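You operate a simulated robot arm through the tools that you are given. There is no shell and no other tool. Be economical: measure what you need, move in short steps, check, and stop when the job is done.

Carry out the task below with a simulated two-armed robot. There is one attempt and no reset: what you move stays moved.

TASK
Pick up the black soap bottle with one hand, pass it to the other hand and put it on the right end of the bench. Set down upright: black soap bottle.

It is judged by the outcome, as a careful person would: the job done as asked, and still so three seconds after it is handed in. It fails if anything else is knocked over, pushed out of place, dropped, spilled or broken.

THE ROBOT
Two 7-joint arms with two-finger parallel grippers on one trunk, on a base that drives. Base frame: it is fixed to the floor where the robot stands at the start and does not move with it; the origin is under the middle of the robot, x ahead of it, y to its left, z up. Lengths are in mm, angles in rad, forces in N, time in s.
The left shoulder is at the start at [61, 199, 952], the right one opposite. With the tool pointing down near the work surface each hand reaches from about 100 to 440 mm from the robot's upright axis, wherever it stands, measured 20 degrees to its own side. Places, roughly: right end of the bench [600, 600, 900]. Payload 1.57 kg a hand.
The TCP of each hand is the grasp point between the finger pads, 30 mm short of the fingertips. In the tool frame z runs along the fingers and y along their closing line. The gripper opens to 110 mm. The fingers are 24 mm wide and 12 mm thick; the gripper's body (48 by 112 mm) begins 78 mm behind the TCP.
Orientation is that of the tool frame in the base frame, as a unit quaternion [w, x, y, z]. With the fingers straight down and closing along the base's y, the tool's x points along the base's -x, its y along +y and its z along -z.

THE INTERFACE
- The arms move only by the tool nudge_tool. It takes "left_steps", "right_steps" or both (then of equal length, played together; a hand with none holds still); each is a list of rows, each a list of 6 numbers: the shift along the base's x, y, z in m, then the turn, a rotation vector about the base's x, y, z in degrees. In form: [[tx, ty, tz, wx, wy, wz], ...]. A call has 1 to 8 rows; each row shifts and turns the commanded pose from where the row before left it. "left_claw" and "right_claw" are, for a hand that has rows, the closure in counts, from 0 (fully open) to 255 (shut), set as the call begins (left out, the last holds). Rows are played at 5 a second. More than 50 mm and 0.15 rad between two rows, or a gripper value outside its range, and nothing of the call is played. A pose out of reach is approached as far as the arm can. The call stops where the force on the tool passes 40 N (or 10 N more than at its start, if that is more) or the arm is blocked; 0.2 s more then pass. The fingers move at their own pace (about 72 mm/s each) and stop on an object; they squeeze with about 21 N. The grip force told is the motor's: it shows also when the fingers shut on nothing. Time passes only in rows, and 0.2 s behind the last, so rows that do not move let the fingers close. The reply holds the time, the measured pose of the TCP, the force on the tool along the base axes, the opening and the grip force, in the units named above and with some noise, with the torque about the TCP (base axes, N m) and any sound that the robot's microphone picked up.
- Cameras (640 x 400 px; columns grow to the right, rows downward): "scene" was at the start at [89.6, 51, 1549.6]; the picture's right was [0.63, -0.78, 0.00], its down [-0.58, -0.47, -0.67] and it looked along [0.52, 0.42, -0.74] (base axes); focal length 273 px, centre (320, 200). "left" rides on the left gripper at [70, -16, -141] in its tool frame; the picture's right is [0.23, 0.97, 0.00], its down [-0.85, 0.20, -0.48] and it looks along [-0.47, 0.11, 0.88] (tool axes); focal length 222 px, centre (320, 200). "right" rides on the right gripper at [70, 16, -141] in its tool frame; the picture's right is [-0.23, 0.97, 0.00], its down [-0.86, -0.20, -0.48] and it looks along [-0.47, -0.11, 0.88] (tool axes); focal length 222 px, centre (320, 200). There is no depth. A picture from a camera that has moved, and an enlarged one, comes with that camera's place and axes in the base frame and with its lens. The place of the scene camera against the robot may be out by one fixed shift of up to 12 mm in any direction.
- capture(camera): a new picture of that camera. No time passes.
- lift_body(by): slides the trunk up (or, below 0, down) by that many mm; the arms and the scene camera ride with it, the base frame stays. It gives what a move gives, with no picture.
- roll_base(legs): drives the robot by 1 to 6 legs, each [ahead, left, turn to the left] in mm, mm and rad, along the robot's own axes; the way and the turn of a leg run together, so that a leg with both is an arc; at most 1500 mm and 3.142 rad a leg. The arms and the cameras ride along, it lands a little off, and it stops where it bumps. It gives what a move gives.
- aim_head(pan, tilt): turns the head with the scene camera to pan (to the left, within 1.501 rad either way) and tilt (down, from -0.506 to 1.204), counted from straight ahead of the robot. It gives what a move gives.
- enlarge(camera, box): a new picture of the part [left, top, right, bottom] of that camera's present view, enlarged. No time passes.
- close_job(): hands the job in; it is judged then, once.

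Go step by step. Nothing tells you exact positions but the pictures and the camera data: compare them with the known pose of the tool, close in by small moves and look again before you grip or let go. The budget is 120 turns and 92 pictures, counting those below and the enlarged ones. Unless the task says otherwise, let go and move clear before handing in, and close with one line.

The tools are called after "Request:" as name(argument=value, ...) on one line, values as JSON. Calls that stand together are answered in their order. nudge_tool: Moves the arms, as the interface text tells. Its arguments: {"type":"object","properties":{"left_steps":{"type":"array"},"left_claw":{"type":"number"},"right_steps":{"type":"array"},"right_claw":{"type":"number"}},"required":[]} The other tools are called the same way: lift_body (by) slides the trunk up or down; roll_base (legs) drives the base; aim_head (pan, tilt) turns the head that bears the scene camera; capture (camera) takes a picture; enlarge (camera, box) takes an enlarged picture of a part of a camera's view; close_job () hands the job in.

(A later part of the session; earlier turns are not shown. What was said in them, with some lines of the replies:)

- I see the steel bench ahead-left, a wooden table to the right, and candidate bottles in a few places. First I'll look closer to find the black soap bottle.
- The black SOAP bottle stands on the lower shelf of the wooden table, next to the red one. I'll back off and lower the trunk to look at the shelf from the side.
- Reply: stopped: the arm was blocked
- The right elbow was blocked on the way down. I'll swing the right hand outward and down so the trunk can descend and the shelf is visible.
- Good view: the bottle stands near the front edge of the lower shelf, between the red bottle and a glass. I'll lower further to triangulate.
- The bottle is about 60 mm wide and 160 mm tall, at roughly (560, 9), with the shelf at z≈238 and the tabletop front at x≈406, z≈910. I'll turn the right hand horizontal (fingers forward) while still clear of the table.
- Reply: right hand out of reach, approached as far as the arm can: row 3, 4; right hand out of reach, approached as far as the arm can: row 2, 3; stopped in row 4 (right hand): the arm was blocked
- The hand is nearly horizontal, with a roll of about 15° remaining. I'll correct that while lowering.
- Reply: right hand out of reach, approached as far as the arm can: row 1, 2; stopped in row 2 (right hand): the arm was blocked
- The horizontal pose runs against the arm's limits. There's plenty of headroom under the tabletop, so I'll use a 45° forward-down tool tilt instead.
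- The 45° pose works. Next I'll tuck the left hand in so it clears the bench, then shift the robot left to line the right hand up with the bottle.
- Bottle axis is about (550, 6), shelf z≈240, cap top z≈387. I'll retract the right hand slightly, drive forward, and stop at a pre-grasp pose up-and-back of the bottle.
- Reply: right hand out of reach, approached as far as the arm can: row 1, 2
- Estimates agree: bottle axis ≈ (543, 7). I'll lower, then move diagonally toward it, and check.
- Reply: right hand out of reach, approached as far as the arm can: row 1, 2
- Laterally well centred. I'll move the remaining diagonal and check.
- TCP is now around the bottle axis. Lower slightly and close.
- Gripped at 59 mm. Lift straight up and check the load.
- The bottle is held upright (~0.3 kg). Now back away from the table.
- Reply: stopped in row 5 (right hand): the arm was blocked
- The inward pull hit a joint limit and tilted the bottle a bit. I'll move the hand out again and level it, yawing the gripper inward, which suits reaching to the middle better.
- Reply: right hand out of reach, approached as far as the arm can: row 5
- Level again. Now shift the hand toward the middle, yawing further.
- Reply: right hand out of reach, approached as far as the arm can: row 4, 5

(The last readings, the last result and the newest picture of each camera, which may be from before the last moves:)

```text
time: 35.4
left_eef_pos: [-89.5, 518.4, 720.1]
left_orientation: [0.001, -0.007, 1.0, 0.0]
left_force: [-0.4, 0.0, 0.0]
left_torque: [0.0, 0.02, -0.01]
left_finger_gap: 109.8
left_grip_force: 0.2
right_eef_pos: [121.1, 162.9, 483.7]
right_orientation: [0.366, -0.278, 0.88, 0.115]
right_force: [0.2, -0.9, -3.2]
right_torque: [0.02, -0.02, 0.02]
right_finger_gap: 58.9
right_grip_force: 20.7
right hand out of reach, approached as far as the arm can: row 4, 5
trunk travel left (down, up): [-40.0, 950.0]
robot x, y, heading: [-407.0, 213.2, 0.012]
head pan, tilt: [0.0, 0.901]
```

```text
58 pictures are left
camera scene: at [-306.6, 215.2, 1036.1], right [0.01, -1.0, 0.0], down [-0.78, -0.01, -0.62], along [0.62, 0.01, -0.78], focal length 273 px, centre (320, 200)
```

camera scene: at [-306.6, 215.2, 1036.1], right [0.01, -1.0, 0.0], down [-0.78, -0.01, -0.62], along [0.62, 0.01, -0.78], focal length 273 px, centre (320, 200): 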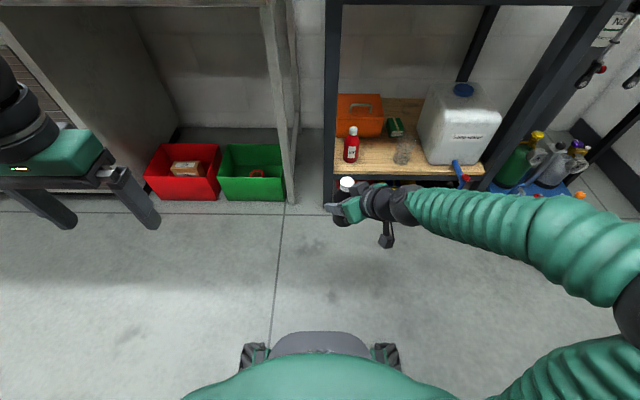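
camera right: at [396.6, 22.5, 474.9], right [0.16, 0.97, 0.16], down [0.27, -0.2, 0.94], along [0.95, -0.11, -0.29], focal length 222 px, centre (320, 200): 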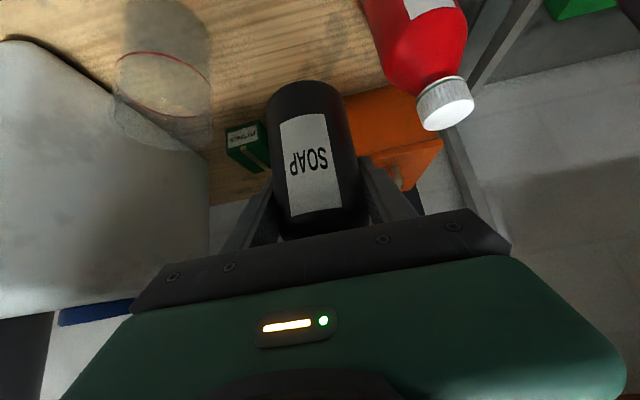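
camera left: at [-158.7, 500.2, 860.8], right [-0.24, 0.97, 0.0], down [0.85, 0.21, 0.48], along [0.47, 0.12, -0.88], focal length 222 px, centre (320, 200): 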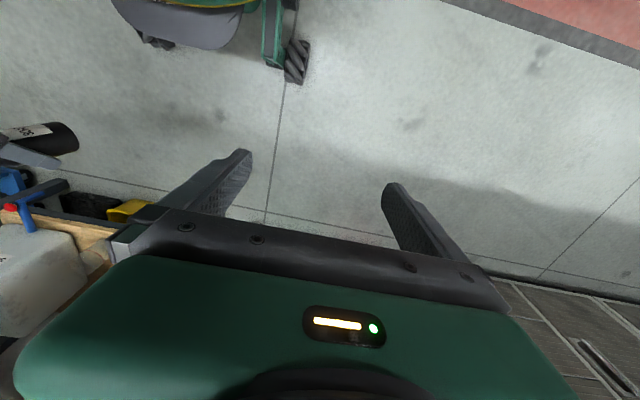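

The right hand presents the bottle upright near the robot's middle (cap top z≈563). Now bring the left hand over, high, and look.

Request:
nudge_tool(left_steps=[[0.02, -0.03, 0, 0, 0, 0], [0.025, -0.04, 0, 0, 0, 0], [0.025, -0.04, 0, 0, 0, 0], [0.025, -0.04, 0, 0, 0, 0], [0.025, -0.04, 0, 0, 0, 0], [0.025, -0.04, 0, 0, 0, 0]], left_claw=70)

Request:
capture(camera="scene")

Request:
capture(camera="left")

```text
time: 36.8
left_eef_pos: [57.5, 288.0, 720.7]
left_orientation: [0.003, -0.008, 1.0, 0.002]
left_force: [-0.5, 0.3, 0.5]
left_torque: [-0.02, -0.02, 0.02]
left_finger_gap: 79.6
left_grip_force: 0.0
right_eef_pos: [120.2, 162.2, 484.0]
right_orientation: [0.365, -0.279, 0.881, 0.115]
right_force: [0.3, -1.1, -4.0]
right_torque: [0.04, 0.02, -0.02]
right_finger_gap: 58.7
right_grip_force: 21.1
trunk travel left (down, up): [-40.0, 950.0]
robot x, y, heading: [-407.5, 213.1, 0.014]
head pan, tilt: [0.0, 0.901]
```

```text
57 pictures are left
camera scene: at [-305.6, 213.4, 1036.0], right [0.01, -1.0, 0.0], down [-0.79, -0.01, -0.62], along [0.62, 0.01, -0.79], focal length 273 px, centre (320, 200)
```

scene: 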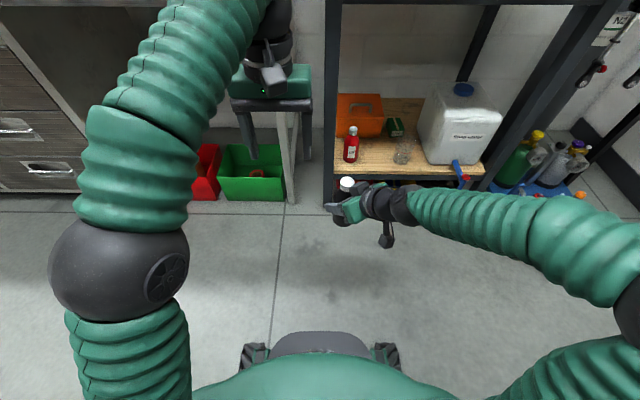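

```text
56 pictures are left
camera left: at [-12.5, 269.4, 861.7], right [-0.24, 0.97, 0.0], down [0.85, 0.21, 0.48], along [0.47, 0.12, -0.88], focal length 222 px, centre (320, 200)
```

left: 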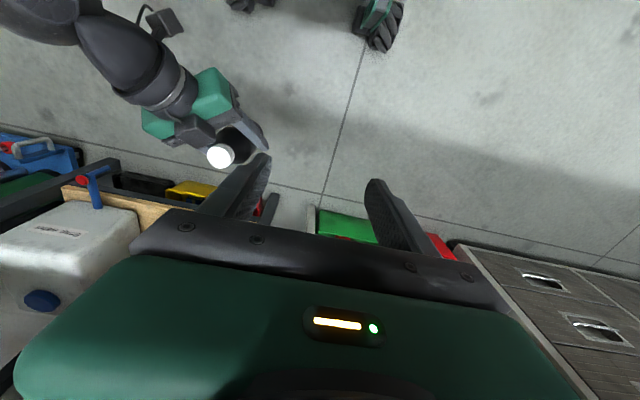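

The cap is seen at about (114, 161), consistent with the right TCP. Move the left hand above it.

Request:
nudge_tool(left_steps=[[0.014, -0.032, 0, 0, 0, 0], [0.014, -0.032, 0, 0, 0, 0], [0.014, -0.032, 0, 0, 0, 0], [0.014, -0.031, 0, 0, 0, 0], [0, 0, -0.03, 0, 0, 0], [0, 0, -0.03, 0, 0, 0]])

Request:
capture(camera="scene")

Request:
capture(camera="left")

```text
time: 38.2
left_eef_pos: [70.7, 207.0, 640.6]
left_orientation: [0.002, -0.008, 1.0, 0.002]
left_force: [0.4, 0.2, -1.2]
left_torque: [0.01, 0.0, -0.03]
left_finger_gap: 79.7
left_grip_force: 0.0
left hand out of reach, approached as far as the arm can: row 2, 3, 4
right_eef_pos: [119.8, 162.5, 483.7]
right_orientation: [0.366, -0.278, 0.881, 0.114]
right_force: [0.1, -0.1, -2.6]
right_torque: [0.0, -0.01, 0.02]
right_finger_gap: 59.0
right_grip_force: 21.2
trunk travel left (down, up): [-40.0, 950.0]
robot x, y, heading: [-409.6, 216.0, 0.015]
head pan, tilt: [0.0, 0.901]
```

```text
55 pictures are left
camera scene: at [-306.0, 214.0, 1036.1], right [0.01, -1.0, 0.0], down [-0.79, -0.01, -0.62], along [0.62, 0.01, -0.79], focal length 273 px, centre (320, 200)
```

scene: 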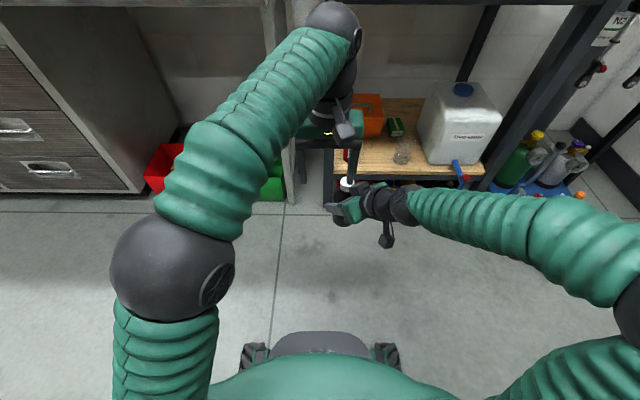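

```text
54 pictures are left
camera left: at [1.7, 188.1, 781.6], right [-0.24, 0.97, 0.0], down [0.85, 0.21, 0.48], along [0.47, 0.12, -0.88], focal length 222 px, centre (320, 200)
```

left: 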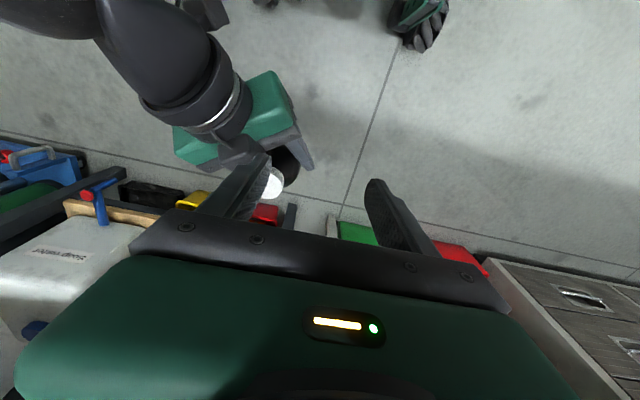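

The left arm is at its reach limit about 45 mm short. I'll back the left hand up a little and move the right hand with the bottle nearer.

Request:
nudge_tool(left_steps=[[-0.025, 0.02, 0.02, 0, 0, 0], [-0.025, 0.02, 0.02, 0, 0, 0]])

Request:
nudge_tool(right_steps=[[-0.01, 0.01, 0, 0, 0, 2], [-0.01, 0.01, 0, 0, 0, 2], [-0.01, 0.01, 0, 0, 0, 2], [-0.01, 0.01, 0, 0, 0, 2]])

```text
time: 38.8
left_eef_pos: [20.7, 246.0, 682.2]
left_orientation: [0.002, -0.008, 1.0, 0.001]
left_force: [0.1, 0.5, -0.8]
left_torque: [0.02, -0.01, 0.04]
left_finger_gap: 79.7
left_grip_force: 0.1
right_eef_pos: [121.3, 162.6, 484.1]
right_orientation: [0.366, -0.278, 0.881, 0.115]
right_force: [0.7, -1.0, -4.1]
right_torque: [0.01, -0.04, -0.01]
right_finger_gap: 58.8
right_grip_force: 21.0
trunk travel left (down, up): [-40.0, 950.0]
robot x, y, heading: [-407.2, 213.0, 0.012]
head pan, tilt: [0.0, 0.901]
```

```text
time: 39.8
left_eef_pos: [19.4, 245.9, 682.9]
left_orientation: [0.003, -0.008, 1.0, 0.002]
left_force: [0.0, 0.4, -0.4]
left_torque: [-0.02, 0.01, 0.0]
left_finger_gap: 79.9
left_grip_force: 0.0
right_eef_pos: [79.9, 202.1, 483.3]
right_orientation: [0.356, -0.339, 0.859, 0.142]
right_force: [-0.2, -0.2, -3.2]
right_torque: [0.01, 0.0, 0.0]
right_finger_gap: 58.8
right_grip_force: 21.4
trunk travel left (down, up): [-40.0, 950.0]
robot x, y, heading: [-411.5, 216.6, 0.011]
head pan, tilt: [0.0, 0.901]
```

Request:
nudge_tool(right_steps=[[-0.01, 0.01, 0, 0, 0, 2], [-0.01, 0.01, 0, 0, 0, 2], [-0.005, 0.01, 0, 0, 0, 0]])

Request:
capture(camera="left")

Request:
capture(camera="scene")

```text
time: 40.6
left_eef_pos: [18.7, 245.3, 683.1]
left_orientation: [0.002, -0.007, 1.0, 0.002]
left_force: [0.1, -0.7, 0.2]
left_torque: [-0.02, -0.01, 0.0]
left_finger_gap: 79.7
left_grip_force: 0.1
right_eef_pos: [53.3, 231.6, 484.9]
right_orientation: [0.351, -0.37, 0.846, 0.155]
right_force: [-0.2, 0.1, -3.2]
right_torque: [0.01, 0.02, -0.01]
right_finger_gap: 59.0
right_grip_force: 21.2
trunk travel left (down, up): [-40.0, 950.0]
robot x, y, heading: [-406.7, 215.9, 0.015]
head pan, tilt: [0.0, 0.901]
```

```text
53 pictures are left
camera left: at [-49.9, 227.8, 823.4], right [-0.24, 0.97, 0.0], down [0.85, 0.21, 0.48], along [0.47, 0.12, -0.88], focal length 222 px, centre (320, 200)
```

left: 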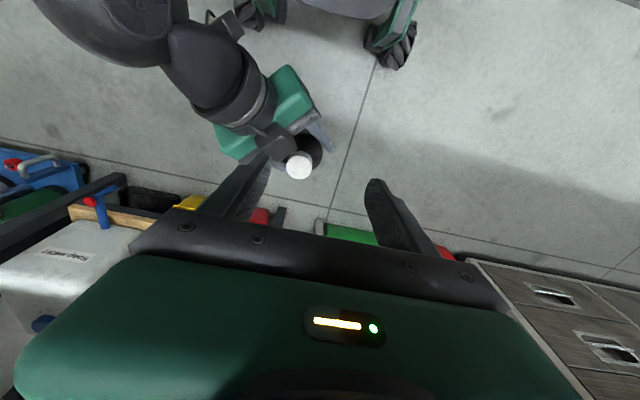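

```text
52 pictures are left
camera scene: at [-306.3, 214.5, 1036.1], right [0.01, -1.0, 0.0], down [-0.78, -0.01, -0.62], along [0.62, 0.01, -0.78], focal length 273 px, centre (320, 200)
```

scene: 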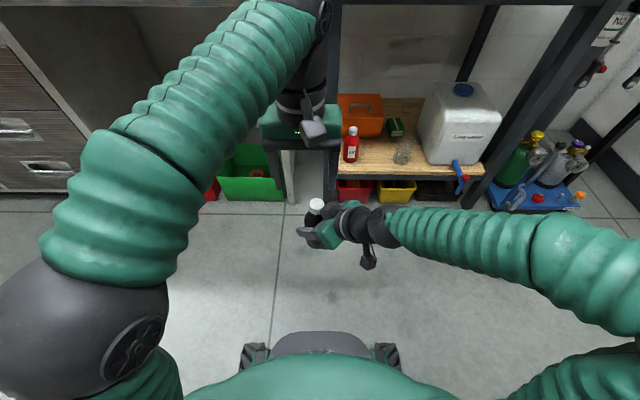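

The cap is at about (51, 228, 564). Position the left hand above and descend part-way.

Request:
nudge_tool(left_steps=[[0.016, -0.009, 0, 0, 0, 0], [0.016, -0.008, 0, 0, 0, 0], [0, 0, -0.03, 0, 0, 0], [0, 0, -0.025, 0, 0, 0]])

Request:
capture(camera="left")

Request:
enlarge(camera="scene", box=[240, 130, 400, 270])

```text
time: 41.6
left_eef_pos: [52.4, 228.4, 628.1]
left_orientation: [0.002, -0.007, 1.0, 0.002]
left_force: [-0.3, 0.0, 0.1]
left_torque: [0.03, 0.01, -0.04]
left_finger_gap: 79.7
left_grip_force: 0.0
right_eef_pos: [55.1, 232.4, 485.0]
right_orientation: [0.351, -0.369, 0.846, 0.154]
right_force: [0.2, 0.7, -2.7]
right_torque: [0.04, 0.0, 0.0]
right_finger_gap: 58.7
right_grip_force: 21.3
trunk travel left (down, up): [-40.0, 950.0]
robot x, y, heading: [-409.9, 214.4, 0.012]
head pan, tilt: [0.0, 0.901]
```

```text
51 pictures are left
camera left: at [-17.8, 210.1, 769.1], right [-0.24, 0.97, 0.0], down [0.85, 0.21, 0.48], along [0.47, 0.12, -0.88], focal length 222 px, centre (320, 200)
```

left: 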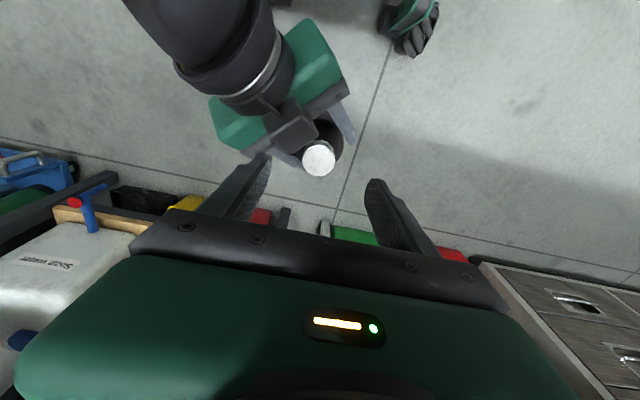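

```text
2.86 times, centred on (320, 200) of scene
camera zoom: at [-306.2, 214.3, 1036.1], right [0.01, -1.0, 0.0], down [-0.78, -0.01, -0.62], along [0.62, 0.01, -0.79], focal length 779 px, centre (320, 200)
```

zoom: 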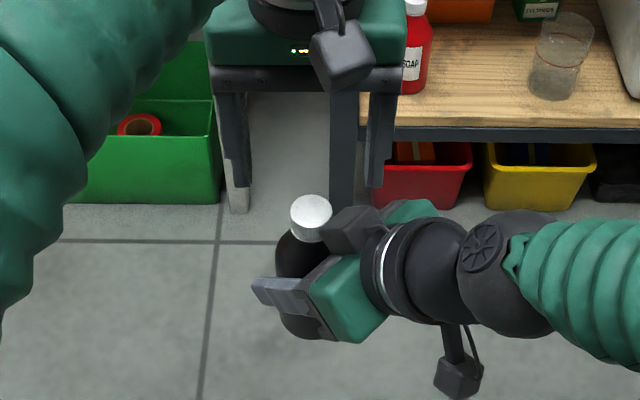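

The right gripper's top edge sits on the -y side of the cap, so the left fingers must straddle perpendicular to it. I'll yaw the left hand by about 40°.

Request:
nudge_tool(left_steps=[[0, 0, 0, 0, 0, 8], [0, 0, 0, 0, 0, 8], [0, 0, 0, 0, 0, 8], [0, 0, 0, 0, 0, 8], [0, 0, 0, 0, 0, 8]])

Request:
capture(camera="left")

Request:
enlarge(camera="scene", box=[240, 130, 400, 270])

```text
time: 42.8
left_eef_pos: [53.7, 228.9, 627.1]
left_orientation: [0.001, -0.35, 0.937, 0.003]
left_force: [0.4, -0.5, -0.7]
left_torque: [0.04, 0.0, 0.02]
left_finger_gap: 79.3
left_grip_force: 0.0
right_eef_pos: [53.2, 231.2, 485.0]
right_orientation: [0.352, -0.368, 0.847, 0.154]
right_force: [0.2, -0.4, -2.7]
right_torque: [0.04, 0.02, -0.02]
right_finger_gap: 59.0
right_grip_force: 21.2
trunk travel left (down, up): [-40.0, 950.0]
robot x, y, heading: [-409.8, 213.3, 0.012]
head pan, tilt: [0.0, 0.901]
```

```text
49 pictures are left
camera left: at [11.1, 170.0, 768.2], right [-0.81, 0.59, 0.0], down [0.51, 0.71, 0.48], along [0.28, 0.39, -0.88], focal length 222 px, centre (320, 200)
```

left: 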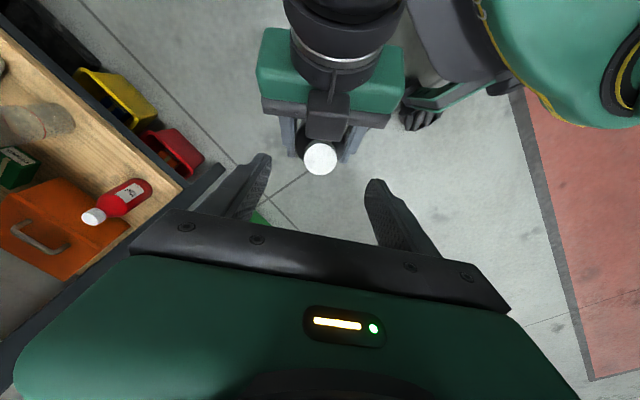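

```text
2.86 times, centred on (320, 200) of scene
camera zoom: at [-306.2, 214.2, 1036.1], right [0.01, -1.0, 0.0], down [-0.79, -0.01, -0.62], along [0.62, 0.01, -0.79], focal length 779 px, centre (320, 200)
```

zoom: 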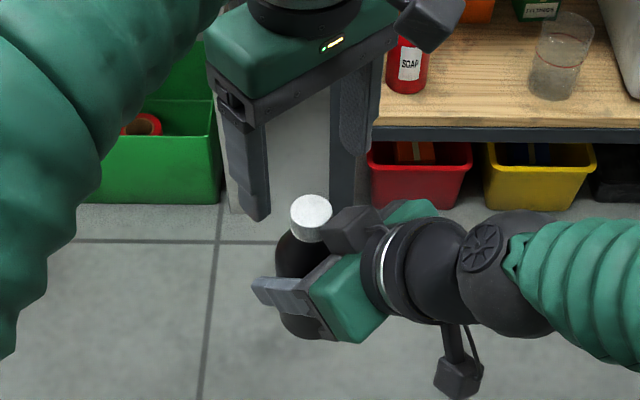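

Well aligned with the cap. Descend to cap height.

Request:
nudge_tool(left_steps=[[0, 0, -0.02, 0, 0, 0], [0, 0, -0.02, 0, 0, 0], [-0.001, -0.001, -0.018, 0, 0, 0]])

Request:
capture(camera="left")

Request:
enlarge(camera="scene", box=[240, 130, 400, 270])

```text
time: 43.6
left_eef_pos: [52.3, 227.8, 569.7]
left_orientation: [0.001, -0.349, 0.937, 0.003]
left_force: [-1.2, -0.3, 0.1]
left_torque: [0.01, 0.02, 0.01]
left_finger_gap: 79.8
left_grip_force: 0.1
right_eef_pos: [55.7, 230.3, 484.0]
right_orientation: [0.351, -0.369, 0.847, 0.154]
right_force: [0.5, -0.1, -3.5]
right_torque: [-0.01, 0.0, -0.01]
right_finger_gap: 58.9
right_grip_force: 20.2
trunk travel left (down, up): [-40.0, 950.0]
robot x, y, heading: [-410.4, 214.8, 0.014]
head pan, tilt: [0.0, 0.901]
```

```text
47 pictures are left
camera left: at [10.0, 168.6, 710.0], right [-0.81, 0.59, 0.0], down [0.52, 0.71, 0.48], along [0.28, 0.39, -0.88], focal length 222 px, centre (320, 200)
```

left: 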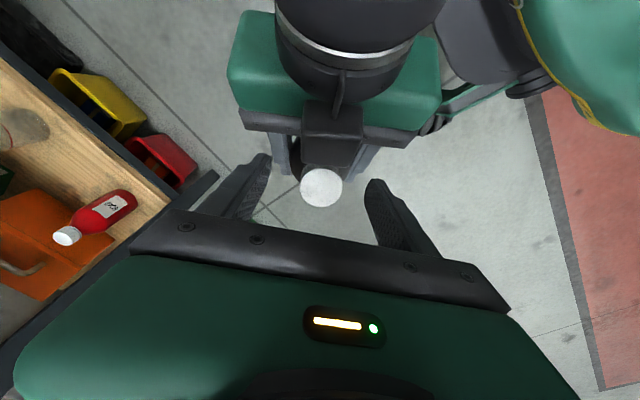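

```text
2.86 times, centred on (320, 200) of scene
camera zoom: at [-306.2, 214.2, 1036.1], right [0.01, -1.0, 0.0], down [-0.79, -0.01, -0.62], along [0.62, 0.01, -0.79], focal length 779 px, centre (320, 200)
```

zoom: 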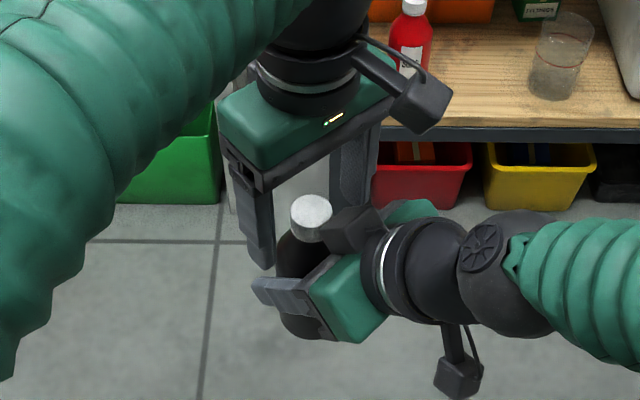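

Cap is centred between the left fingers. Close the left gripper.

Request:
nudge_tool(left_steps=[[0, 0, 0, 0, 0, 0], [0, 0, 0, 0, 0, 0], [0, 0, 0, 0, 0, 0], [0, 0, 0, 0, 0, 0]], left_claw=255)

Request:
capture(camera="left")

Request:
enlarge(camera="scene", box=[240, 130, 400, 270])

```text
time: 44.6
left_eef_pos: [52.0, 227.8, 568.9]
left_orientation: [0.002, -0.349, 0.937, 0.003]
left_force: [-1.0, 1.0, 0.4]
left_torque: [-0.01, -0.06, -0.04]
left_finger_gap: 31.0
left_grip_force: 21.2
right_eef_pos: [54.4, 231.0, 484.3]
right_orientation: [0.351, -0.369, 0.847, 0.154]
right_force: [0.7, -1.0, -2.0]
right_torque: [0.1, 0.09, 0.04]
right_finger_gap: 59.1
right_grip_force: 20.8
trunk travel left (down, up): [-40.0, 950.0]
robot x, y, heading: [-408.8, 214.1, 0.014]
head pan, tilt: [0.0, 0.901]
```

```text
45 pictures are left
camera left: at [10.0, 168.7, 710.2], right [-0.81, 0.59, 0.0], down [0.52, 0.71, 0.48], along [0.28, 0.39, -0.88], focal length 222 px, centre (320, 200)
```

left: 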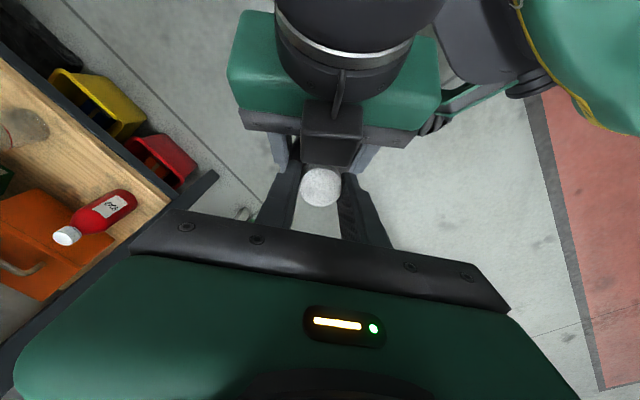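

```text
2.86 times, centred on (320, 200) of scene
camera zoom: at [-306.2, 214.2, 1036.1], right [0.01, -1.0, 0.0], down [-0.79, -0.01, -0.62], along [0.62, 0.01, -0.79], focal length 779 px, centre (320, 200)
```

zoom: 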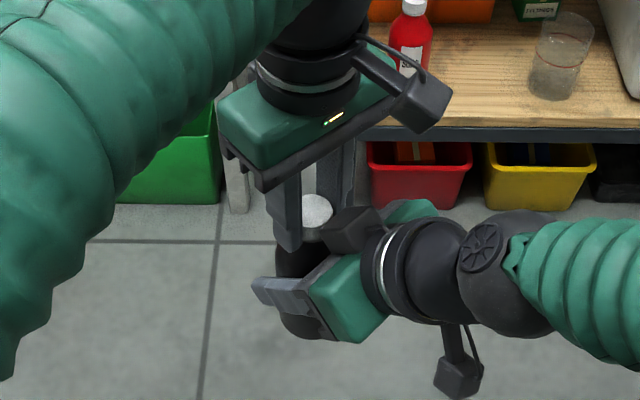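

The left hand holds the cap (31 mm). Now open the right hand and check that the load has transferred.

Request:
nudge_tool(right_steps=[[0, 0, 0, 0, 0, 0], [0, 0, 0, 0, 0, 0], [0, 0, 0, 0, 0, 0]], right_claw=40)

Request:
nudge_tool(right_steps=[[-0.014, -0.015, 0, 0, 0, 0], [-0.014, -0.015, 0, 0, 0, 0]])

Request:
enlarge(camera="scene", box=[240, 130, 400, 270])

Request:
capture(camera="left")

```text
time: 45.4
left_eef_pos: [52.7, 227.7, 569.5]
left_orientation: [0.001, -0.349, 0.937, 0.002]
left_force: [0.0, 1.3, -1.0]
left_torque: [0.01, -0.03, -0.01]
left_finger_gap: 30.9
left_grip_force: 21.3
right_eef_pos: [54.4, 231.8, 484.5]
right_orientation: [0.352, -0.368, 0.847, 0.153]
right_force: [0.0, -0.1, 0.0]
right_torque: [0.01, 0.01, 0.0]
right_finger_gap: 92.6
right_grip_force: 0.0
trunk travel left (down, up): [-40.0, 950.0]
robot x, y, heading: [-405.6, 215.9, 0.014]
head pan, tilt: [0.0, 0.901]
```

```text
time: 46.0
left_eef_pos: [51.7, 228.2, 568.8]
left_orientation: [0.001, -0.348, 0.937, 0.002]
left_force: [0.2, -0.7, 0.2]
left_torque: [-0.01, -0.01, 0.0]
left_finger_gap: 31.1
left_grip_force: 21.3
right_eef_pos: [25.0, 202.0, 484.7]
right_orientation: [0.352, -0.37, 0.846, 0.153]
right_force: [0.3, 0.4, 0.9]
right_torque: [0.01, -0.01, 0.01]
right_finger_gap: 92.6
right_grip_force: 0.1
trunk travel left (down, up): [-40.0, 950.0]
robot x, y, heading: [-410.8, 216.5, 0.011]
head pan, tilt: [0.0, 0.901]
```

```text
2.86 times, centred on (320, 200) of scene
camera zoom: at [-306.3, 214.0, 1036.1], right [0.01, -1.0, 0.0], down [-0.78, -0.01, -0.62], along [0.62, 0.01, -0.78], focal length 779 px, centre (320, 200)
```

zoom: 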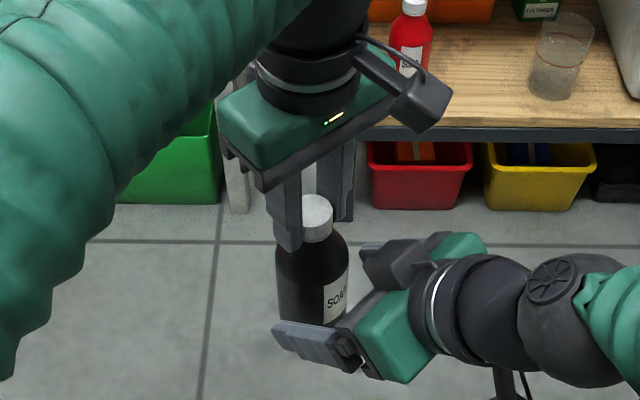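

```text
42 pictures are left
camera left: at [9.9, 168.5, 710.3], right [-0.81, 0.59, 0.0], down [0.52, 0.71, 0.48], along [0.28, 0.39, -0.88], focal length 222 px, centre (320, 200)
```

left: 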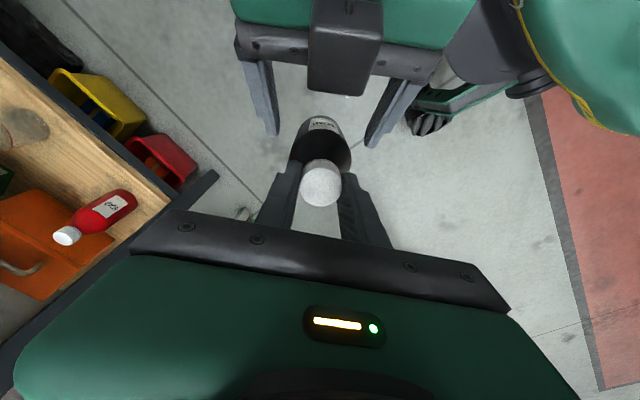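

Transferred and upright. Retreat the right hand fully to its own side.

Request:
nudge_tool(right_steps=[[-0.014, -0.02, 0, 0, 0, 0], [-0.01, -0.03, 0, 0, 0, 0], [0, -0.045, 0, 0, 0, -3], [0.01, -0.045, 0, 0, 0, -6], [0.015, -0.045, 0, 0, 0, -6], [0.015, -0.045, 0, 0, 0, -6]])

Request:
enlarge(camera="scene", box=[200, 100, 480, 275])

```text
time: 47.4
left_eef_pos: [52.4, 228.1, 570.9]
left_orientation: [0.001, -0.349, 0.937, 0.002]
left_force: [-0.1, -0.7, -0.2]
left_torque: [-0.02, 0.03, -0.02]
left_finger_gap: 30.6
left_grip_force: 21.2
right_eef_pos: [38.9, -30.9, 483.0]
right_orientation: [0.374, -0.208, 0.9, 0.087]
right_force: [0.2, -0.1, -1.0]
right_torque: [0.01, -0.04, 0.02]
right_finger_gap: 92.7
right_grip_force: 0.1
trunk travel left (down, up): [-40.0, 950.0]
robot x, y, heading: [-410.6, 212.9, 0.014]
head pan, tilt: [0.0, 0.901]
```

```text
2.29 times, centred on (340, 188) of scene
camera zoom: at [-306.4, 213.2, 1036.1], right [0.01, -1.0, 0.0], down [-0.78, -0.01, -0.62], along [0.62, 0.01, -0.78], focal length 623 px, centre (274, 229)
```

zoom: 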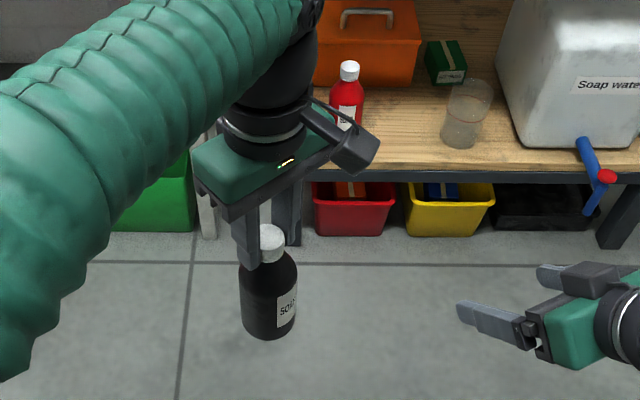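

The left hand holds the bottle upright. Raise the trunk so that the bottle clears the bench, and aim the head at the right end of the bench.

Request:
lift_body(by=600)

Request:
aim_head(pan=0.35, tilt=0.6)

Request:
capture(camera="scene")

```text
refused: 600 is not a number from -400 to 400
```

```text
time: 48.3
left_eef_pos: [51.2, 228.0, 569.2]
left_orientation: [0.001, -0.349, 0.937, 0.002]
left_force: [0.6, 0.0, 0.5]
left_torque: [0.0, -0.01, -0.02]
left_finger_gap: 30.9
left_grip_force: 21.0
right_eef_pos: [40.2, -29.6, 483.4]
right_orientation: [0.373, -0.208, 0.9, 0.087]
right_force: [0.0, 0.3, 0.6]
right_torque: [0.01, 0.01, -0.01]
right_finger_gap: 92.5
right_grip_force: 0.0
trunk travel left (down, up): [-40.0, 950.0]
robot x, y, heading: [-412.3, 213.1, 0.01]
head pan, tilt: [0.351, 0.6]
```

```text
40 pictures are left
camera scene: at [-299.3, 244.0, 1060.9], right [0.36, -0.93, 0.0], down [-0.53, -0.2, -0.82], along [0.77, 0.29, -0.57], focal length 273 px, centre (320, 200)
```

scene: 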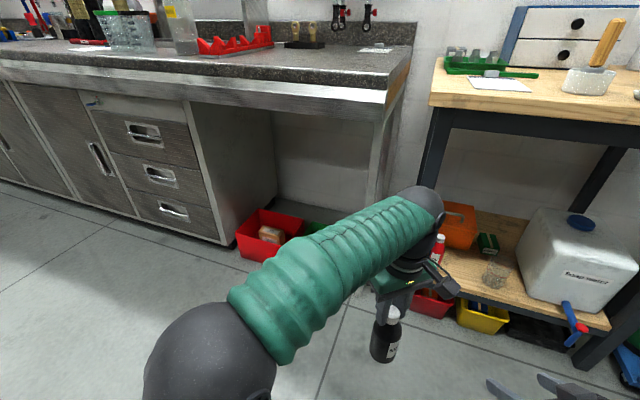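

Request:
lift_body(by=400)

Request:
lift_body(by=210)

Request:
nudge_tool(right_steps=[[0, -0.02, 0.03, 0, 0, -4], [0, -0.02, 0.03, 0, 0, -4], [0, -0.02, 0.03, 0, 0, -4], [0, -0.02, 0.03, 0, 0, -4]])

Request:
capture(camera="scene")

```text
time: 52.1
left_eef_pos: [53.5, 227.2, 969.1]
left_orientation: [0.001, -0.349, 0.937, 0.002]
left_force: [0.1, 0.4, -3.9]
left_torque: [0.02, -0.02, 0.01]
left_finger_gap: 30.8
left_grip_force: 21.4
right_eef_pos: [40.5, -30.8, 883.7]
right_orientation: [0.373, -0.209, 0.9, 0.088]
right_force: [0.0, 0.1, 0.7]
right_torque: [0.03, -0.02, -0.02]
right_finger_gap: 92.7
right_grip_force: 0.1
trunk travel left (down, up): [-440.0, 550.0]
robot x, y, heading: [-412.0, 215.3, 0.014]
head pan, tilt: [0.351, 0.6]
```

```text
time: 54.3
left_eef_pos: [52.6, 227.8, 1179.6]
left_orientation: [0.001, -0.348, 0.937, 0.002]
left_force: [-0.4, 0.0, -3.2]
left_torque: [0.01, -0.01, -0.02]
left_finger_gap: 31.1
left_grip_force: 20.9
right_eef_pos: [40.6, -30.8, 1093.0]
right_orientation: [0.373, -0.208, 0.9, 0.086]
right_force: [-0.2, -0.3, 0.3]
right_torque: [0.0, -0.01, -0.04]
right_finger_gap: 92.9
right_grip_force: 0.1
trunk travel left (down, up): [-650.0, 340.0]
robot x, y, heading: [-409.7, 213.0, 0.013]
head pan, tilt: [0.351, 0.6]
```

```text
time: 55.3
left_eef_pos: [52.2, 227.1, 1179.8]
left_orientation: [0.001, -0.349, 0.937, 0.003]
left_force: [0.4, -0.6, -3.9]
left_torque: [0.03, -0.02, 0.0]
left_finger_gap: 31.0
left_grip_force: 21.0
right_eef_pos: [38.8, -111.5, 1212.8]
right_orientation: [0.382, -0.08, 0.92, 0.033]
right_force: [0.3, -1.1, 1.0]
right_torque: [0.0, 0.03, -0.03]
right_finger_gap: 92.6
right_grip_force: 0.0
trunk travel left (down, up): [-650.0, 340.0]
robot x, y, heading: [-409.6, 214.8, 0.01]
head pan, tilt: [0.351, 0.6]
```

```text
39 pictures are left
camera scene: at [-299.0, 243.8, 1671.0], right [0.36, -0.93, 0.0], down [-0.53, -0.2, -0.82], along [0.77, 0.29, -0.57], focal length 273 px, centre (320, 200)
```

scene: 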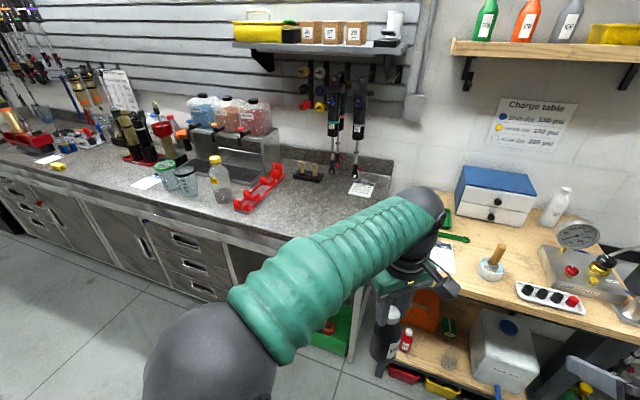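

The right end of the bench is free around (590, 570); other objects are beyond y≈950 or x≈950. Drive left, then forward with the bottle held about 120 mm above bench height.

Request:
roll_base(legs=[[0, 345, -0.012], [400, 0, 0]])

Request:
aim_head(pan=0.1, tilt=0.9)

Request:
capture(camera="scene")

Request:
capture(camera="left")

```text
time: 59.7
left_eef_pos: [457.9, 573.3, 1180.9]
left_orientation: [0.001, -0.345, 0.938, 0.002]
left_force: [0.0, 0.9, -4.1]
left_torque: [0.04, -0.02, -0.02]
left_finger_gap: 30.5
left_grip_force: 21.7
right_eef_pos: [442.7, 234.3, 1212.1]
right_orientation: [0.382, -0.079, 0.92, 0.033]
right_force: [0.2, -0.1, 0.8]
right_torque: [0.01, -0.04, -0.01]
right_finger_gap: 92.7
right_grip_force: 0.0
trunk travel left (down, up): [-650.0, 340.0]
robot x, y, heading: [-3.2, 561.6, 0.011]
head pan, tilt: [0.351, 0.6]
```

```text
time: 60.5
left_eef_pos: [459.8, 571.7, 1179.3]
left_orientation: [0.0, -0.345, 0.939, 0.003]
left_force: [-0.2, 0.2, -3.3]
left_torque: [0.05, 0.02, 0.0]
left_finger_gap: 30.7
left_grip_force: 21.2
right_eef_pos: [443.5, 233.9, 1211.4]
right_orientation: [0.381, -0.078, 0.921, 0.033]
right_force: [1.1, -0.5, 0.9]
right_torque: [0.01, 0.01, 0.03]
right_finger_gap: 92.7
right_grip_force: 0.1
trunk travel left (down, up): [-650.0, 340.0]
robot x, y, heading: [-1.9, 563.4, 0.012]
head pan, tilt: [0.099, 0.901]
```

```text
38 pictures are left
camera scene: at [101.1, 568.0, 1646.1], right [0.11, -0.99, 0.0], down [-0.78, -0.08, -0.62], along [0.62, 0.07, -0.78], focal length 273 px, centre (320, 200)
```

scene: 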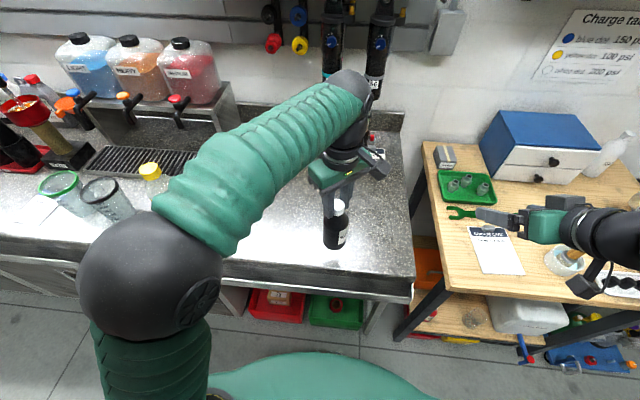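

```text
37 pictures are left
camera left: at [417.0, 512.8, 1320.0], right [-0.8, 0.59, 0.0], down [0.52, 0.7, 0.48], along [0.28, 0.39, -0.88], focal length 222 px, centre (320, 200)
```

left: 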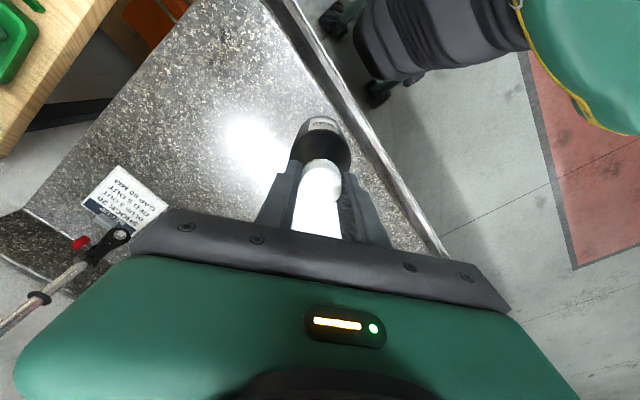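

The path is clear (elbow is well above the bench items). Drive 110 mm further forward.

Request:
roll_base(legs=[[115, 0, 0]])

Request:
lift_body(by=-90)

Request:
capture(camera="scene")

Request:
capture(camera="left")

```text
time: 61.7
left_eef_pos: [571.1, 570.7, 1180.3]
left_orientation: [0.001, -0.345, 0.939, 0.003]
left_force: [-0.5, 0.2, -3.5]
left_torque: [0.01, 0.0, -0.02]
left_finger_gap: 30.9
left_grip_force: 21.2
right_eef_pos: [555.6, 232.9, 1212.1]
right_orientation: [0.383, -0.077, 0.92, 0.033]
right_force: [-0.4, 0.0, -0.2]
right_torque: [0.02, -0.01, 0.0]
right_finger_gap: 92.6
right_grip_force: 0.1
trunk travel left (down, up): [-650.0, 340.0]
robot x, y, heading: [110.1, 561.7, 0.004]
head pan, tilt: [0.099, 0.901]
```

```text
time: 63.0
left_eef_pos: [573.3, 572.1, 1089.5]
left_orientation: [0.002, -0.345, 0.939, 0.002]
left_force: [0.2, 0.3, -4.2]
left_torque: [0.03, -0.02, -0.01]
left_finger_gap: 30.9
left_grip_force: 20.8
right_eef_pos: [558.2, 233.9, 1120.7]
right_orientation: [0.381, -0.077, 0.921, 0.032]
right_force: [-0.8, -0.3, 0.2]
right_torque: [-0.03, 0.03, -0.04]
right_finger_gap: 92.6
right_grip_force: 0.1
trunk travel left (down, up): [-560.0, 430.0]
robot x, y, heading: [113.0, 560.5, 0.004]
head pan, tilt: [0.099, 0.901]
```

```text
36 pictures are left
camera scene: at [215.5, 568.0, 1556.1], right [0.1, -0.99, 0.0], down [-0.78, -0.08, -0.62], along [0.62, 0.07, -0.78], focal length 273 px, centre (320, 200)
```

scene: 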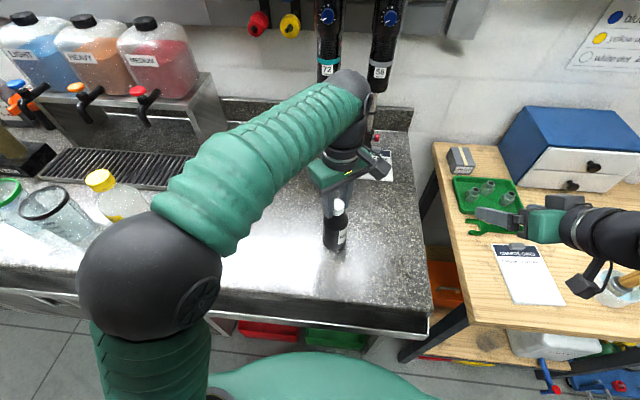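

```text
35 pictures are left
camera left: at [531.5, 513.0, 1230.2], right [-0.8, 0.59, 0.0], down [0.52, 0.7, 0.48], along [0.28, 0.39, -0.88], focal length 222 px, centre (320, 200)
```

left: 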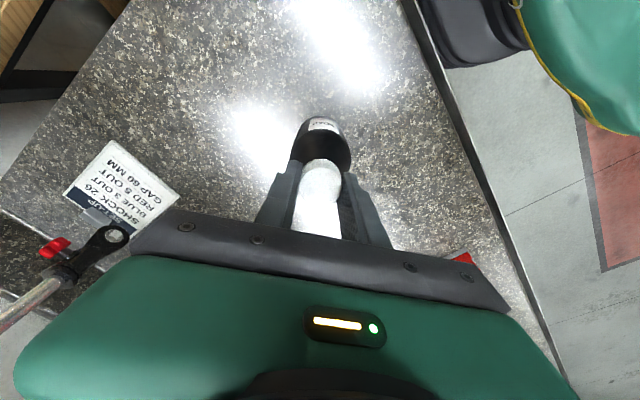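

Bottle base is about 30–36 mm above the bench. Lower gently until contact.

Request:
nudge_tool(left_steps=[[0, 0, -0.01, 0, 0, 0], [0, 0, -0.008, 0, 0, 0], [0, 0, -0.004, 0, 0, 0]])

Request:
enlarge(camera="scene", box=[280, 150, 400, 260])

```text
time: 63.6
left_eef_pos: [572.7, 571.3, 1077.9]
left_orientation: [0.008, -0.345, 0.939, -0.002]
left_force: [-5.5, 1.3, 20.8]
left_torque: [0.3, 0.99, 0.07]
left_finger_gap: 31.7
left_grip_force: 20.7
right_eef_pos: [555.8, 234.3, 1123.1]
right_orientation: [0.383, -0.076, 0.92, 0.032]
right_force: [-0.4, -0.2, -0.3]
right_torque: [-0.01, 0.0, 0.01]
right_finger_gap: 92.5
right_grip_force: 0.1
trunk travel left (down, up): [-560.0, 430.0]
robot x, y, heading: [114.4, 559.8, 0.005]
head pan, tilt: [0.099, 0.901]
stopped in row 3 (left hand): the force on the tool passed its limit at 45 N (the readings are from after the stop); the commanded pose is now the measured one
```

```text
3.64 times, centred on (340, 205) of scene
camera zoom: at [210.9, 568.7, 1556.7], right [0.11, -0.99, 0.0], down [-0.78, -0.08, -0.62], along [0.62, 0.07, -0.78], focal length 991 px, centre (247, 182)
```

zoom: 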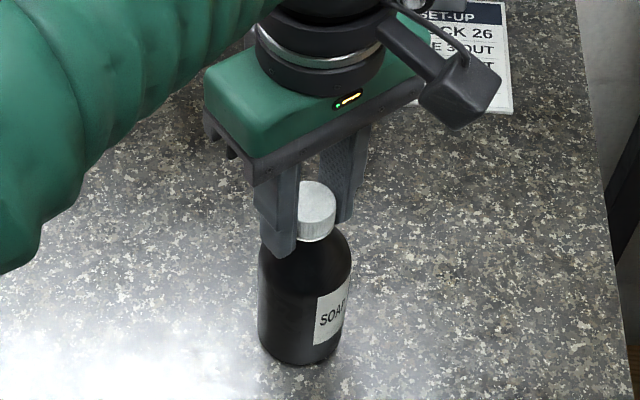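

Contact made. Relieve the press slightly and check the force.

Request:
nudge_tool(left_steps=[[0, 0, 0.002, 0, 0, 0], [0, 0, 0.001, 0, 0, 0], [0, 0, 0, 0, 0, 0]])

Request:
capture(camera="left")

Request:
enlarge(camera="scene", box=[310, 190, 370, 260])

```text
time: 64.5
left_eef_pos: [575.3, 571.5, 1078.9]
left_orientation: [0.006, -0.345, 0.938, -0.001]
left_force: [-2.4, -0.4, 3.5]
left_torque: [0.18, 0.28, 0.06]
left_finger_gap: 31.3
left_grip_force: 20.7
right_eef_pos: [558.3, 234.4, 1122.0]
right_orientation: [0.382, -0.077, 0.92, 0.032]
right_force: [0.1, -0.3, 0.3]
right_torque: [0.0, 0.01, -0.01]
right_finger_gap: 93.1
right_grip_force: 0.2
trunk travel left (down, up): [-560.0, 430.0]
robot x, y, heading: [108.1, 560.9, 0.003]
head pan, tilt: [0.099, 0.901]
```

```text
33 pictures are left
camera left: at [531.0, 513.1, 1219.1], right [-0.8, 0.59, -0.01], down [0.52, 0.71, 0.49], along [0.29, 0.39, -0.87], focal length 222 px, centre (320, 200)
```

left: 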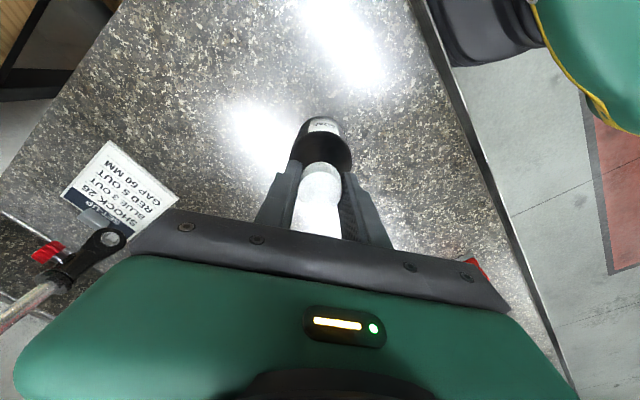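

```text
5.71 times, centred on (340, 225) of scene
camera zoom: at [213.4, 568.0, 1556.2], right [0.1, -0.99, 0.0], down [-0.78, -0.08, -0.62], along [0.62, 0.07, -0.78], focal length 1558 px, centre (206, 57)
```

zoom: 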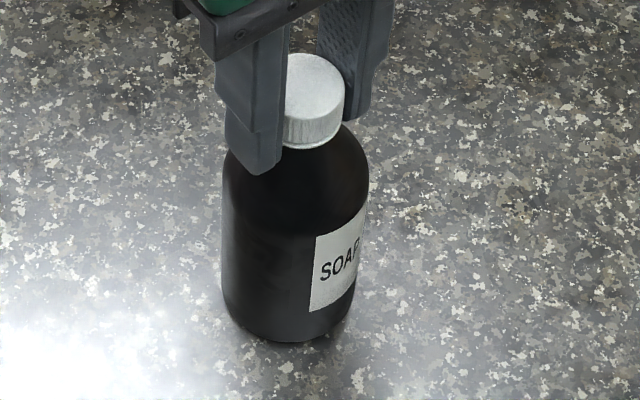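

The bottle stands flat with only light pressure. Open the left hand.

Request:
nudge_tool(left_steps=[[0, 0, 0.0005, 0, 0, 0], [0, 0, 0, 0, 0, 0], [0, 0, 0, 0, 0, 0], [0, 0, 0, 0, 0, 0]], left_claw=70)

Request:
capture(camera="left")

Request:
enlarge(camera="scene", box=[280, 150, 400, 260])

```text
time: 65.5
left_eef_pos: [575.4, 571.3, 1079.1]
left_orientation: [0.006, -0.345, 0.939, -0.001]
left_force: [-0.9, -0.8, 0.4]
left_torque: [0.02, 0.04, 0.0]
left_finger_gap: 79.9
left_grip_force: 0.0
right_eef_pos: [558.4, 233.3, 1121.6]
right_orientation: [0.382, -0.077, 0.92, 0.033]
right_force: [-0.1, 0.2, -0.3]
right_torque: [-0.02, -0.03, 0.0]
right_finger_gap: 92.8
right_grip_force: 0.0
trunk travel left (down, up): [-560.0, 430.0]
robot x, y, heading: [110.5, 563.9, 0.003]
head pan, tilt: [0.099, 0.901]
```

```text
31 pictures are left
camera left: at [531.7, 512.8, 1219.4], right [-0.8, 0.59, -0.01], down [0.52, 0.71, 0.49], along [0.29, 0.39, -0.87], focal length 222 px, centre (320, 200)
```

left: 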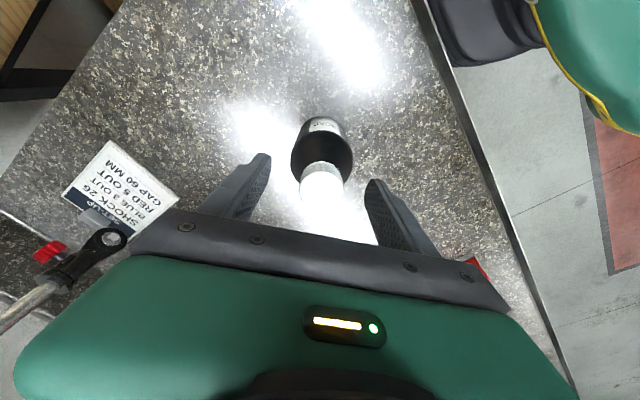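

```text
3.64 times, centred on (340, 205) of scene
camera zoom: at [214.8, 567.9, 1556.2], right [0.1, -0.99, 0.0], down [-0.78, -0.08, -0.62], along [0.62, 0.07, -0.78], focal length 991 px, centre (247, 182)
```

zoom: 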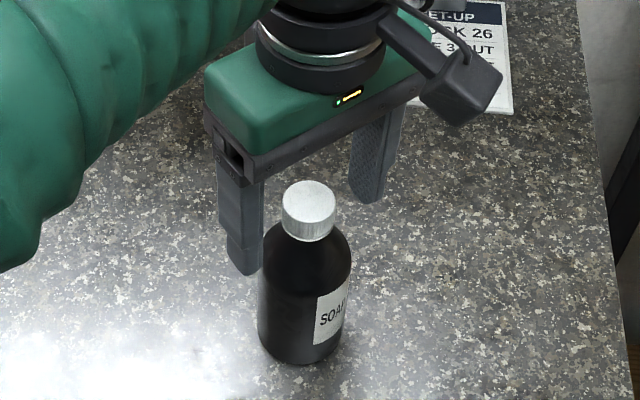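

The bottle stands on its own, released. Raise the left hand straight up, clear of it, and back off.

Request:
nudge_tool(left_steps=[[0, 0, 0.02, 0, 0, 0], [0, 0, 0.03, 0, 0, 0], [0, 0, 0.03, 0, 0, 0], [0, 0, 0.03, 0, 0, 0]])

Request:
lift_body(by=100)

Request:
roll_base(legs=[[-300, 0, 0]])

Request:
capture(camera="scene")

```text
time: 66.5
left_eef_pos: [574.8, 571.9, 1189.6]
left_orientation: [0.006, -0.345, 0.938, -0.002]
left_force: [0.3, 0.7, 0.4]
left_torque: [0.0, -0.01, 0.01]
left_finger_gap: 79.5
left_grip_force: 0.1
right_eef_pos: [557.4, 234.2, 1122.1]
right_orientation: [0.382, -0.077, 0.92, 0.032]
right_force: [0.9, -0.3, 0.0]
right_torque: [0.03, 0.0, 0.02]
right_finger_gap: 92.7
right_grip_force: 0.2
trunk travel left (down, up): [-560.0, 430.0]
robot x, y, heading: [111.8, 564.9, 0.005]
head pan, tilt: [0.099, 0.901]
```

```text
time: 67.8
left_eef_pos: [575.2, 570.1, 1289.2]
left_orientation: [0.006, -0.345, 0.939, -0.001]
left_force: [0.4, 0.1, 0.3]
left_torque: [-0.01, -0.01, -0.01]
left_finger_gap: 79.7
left_grip_force: 0.0
right_eef_pos: [558.6, 234.4, 1221.2]
right_orientation: [0.381, -0.077, 0.921, 0.032]
right_force: [0.6, 0.9, 0.0]
right_torque: [0.03, -0.01, -0.02]
right_finger_gap: 92.7
right_grip_force: 0.1
trunk travel left (down, up): [-660.0, 330.0]
robot x, y, heading: [112.5, 559.1, 0.006]
head pan, tilt: [0.099, 0.901]
```

```text
time: 69.8
left_eef_pos: [275.8, 569.2, 1288.8]
left_orientation: [0.004, -0.344, 0.939, -0.001]
left_force: [1.0, 0.3, -0.2]
left_torque: [0.01, -0.02, 0.01]
left_finger_gap: 80.2
left_grip_force: 0.0
right_eef_pos: [258.2, 229.7, 1220.9]
right_orientation: [0.382, -0.076, 0.921, 0.032]
right_force: [-0.2, 0.1, 0.5]
right_torque: [0.0, -0.01, -0.03]
right_finger_gap: 93.1
right_grip_force: 0.0
trunk travel left (down, up): [-660.0, 330.0]
robot x, y, heading: [-192.7, 565.0, 0.006]
head pan, tilt: [0.099, 0.901]
```

```text
29 pictures are left
camera scene: at [-82.8, 566.1, 1656.0], right [0.1, -0.99, 0.0], down [-0.78, -0.08, -0.62], along [0.62, 0.06, -0.79], focal length 273 px, centre (320, 200)
```

scene: 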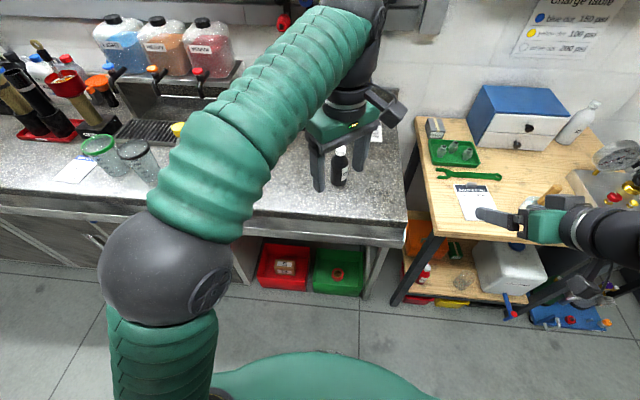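

The black soap bottle stands upright on the right end of the bench, the hands are clear, and everything else is in place. Handing in.

Request:
close_job()

```text
The job is handed in.
```

The black soap bottle was picked up with the right hand, passed to the left, and set upright on the right end of the bench. In the last picture before hand-in it was standing clear of both hands, and nothing else looked disturbed.
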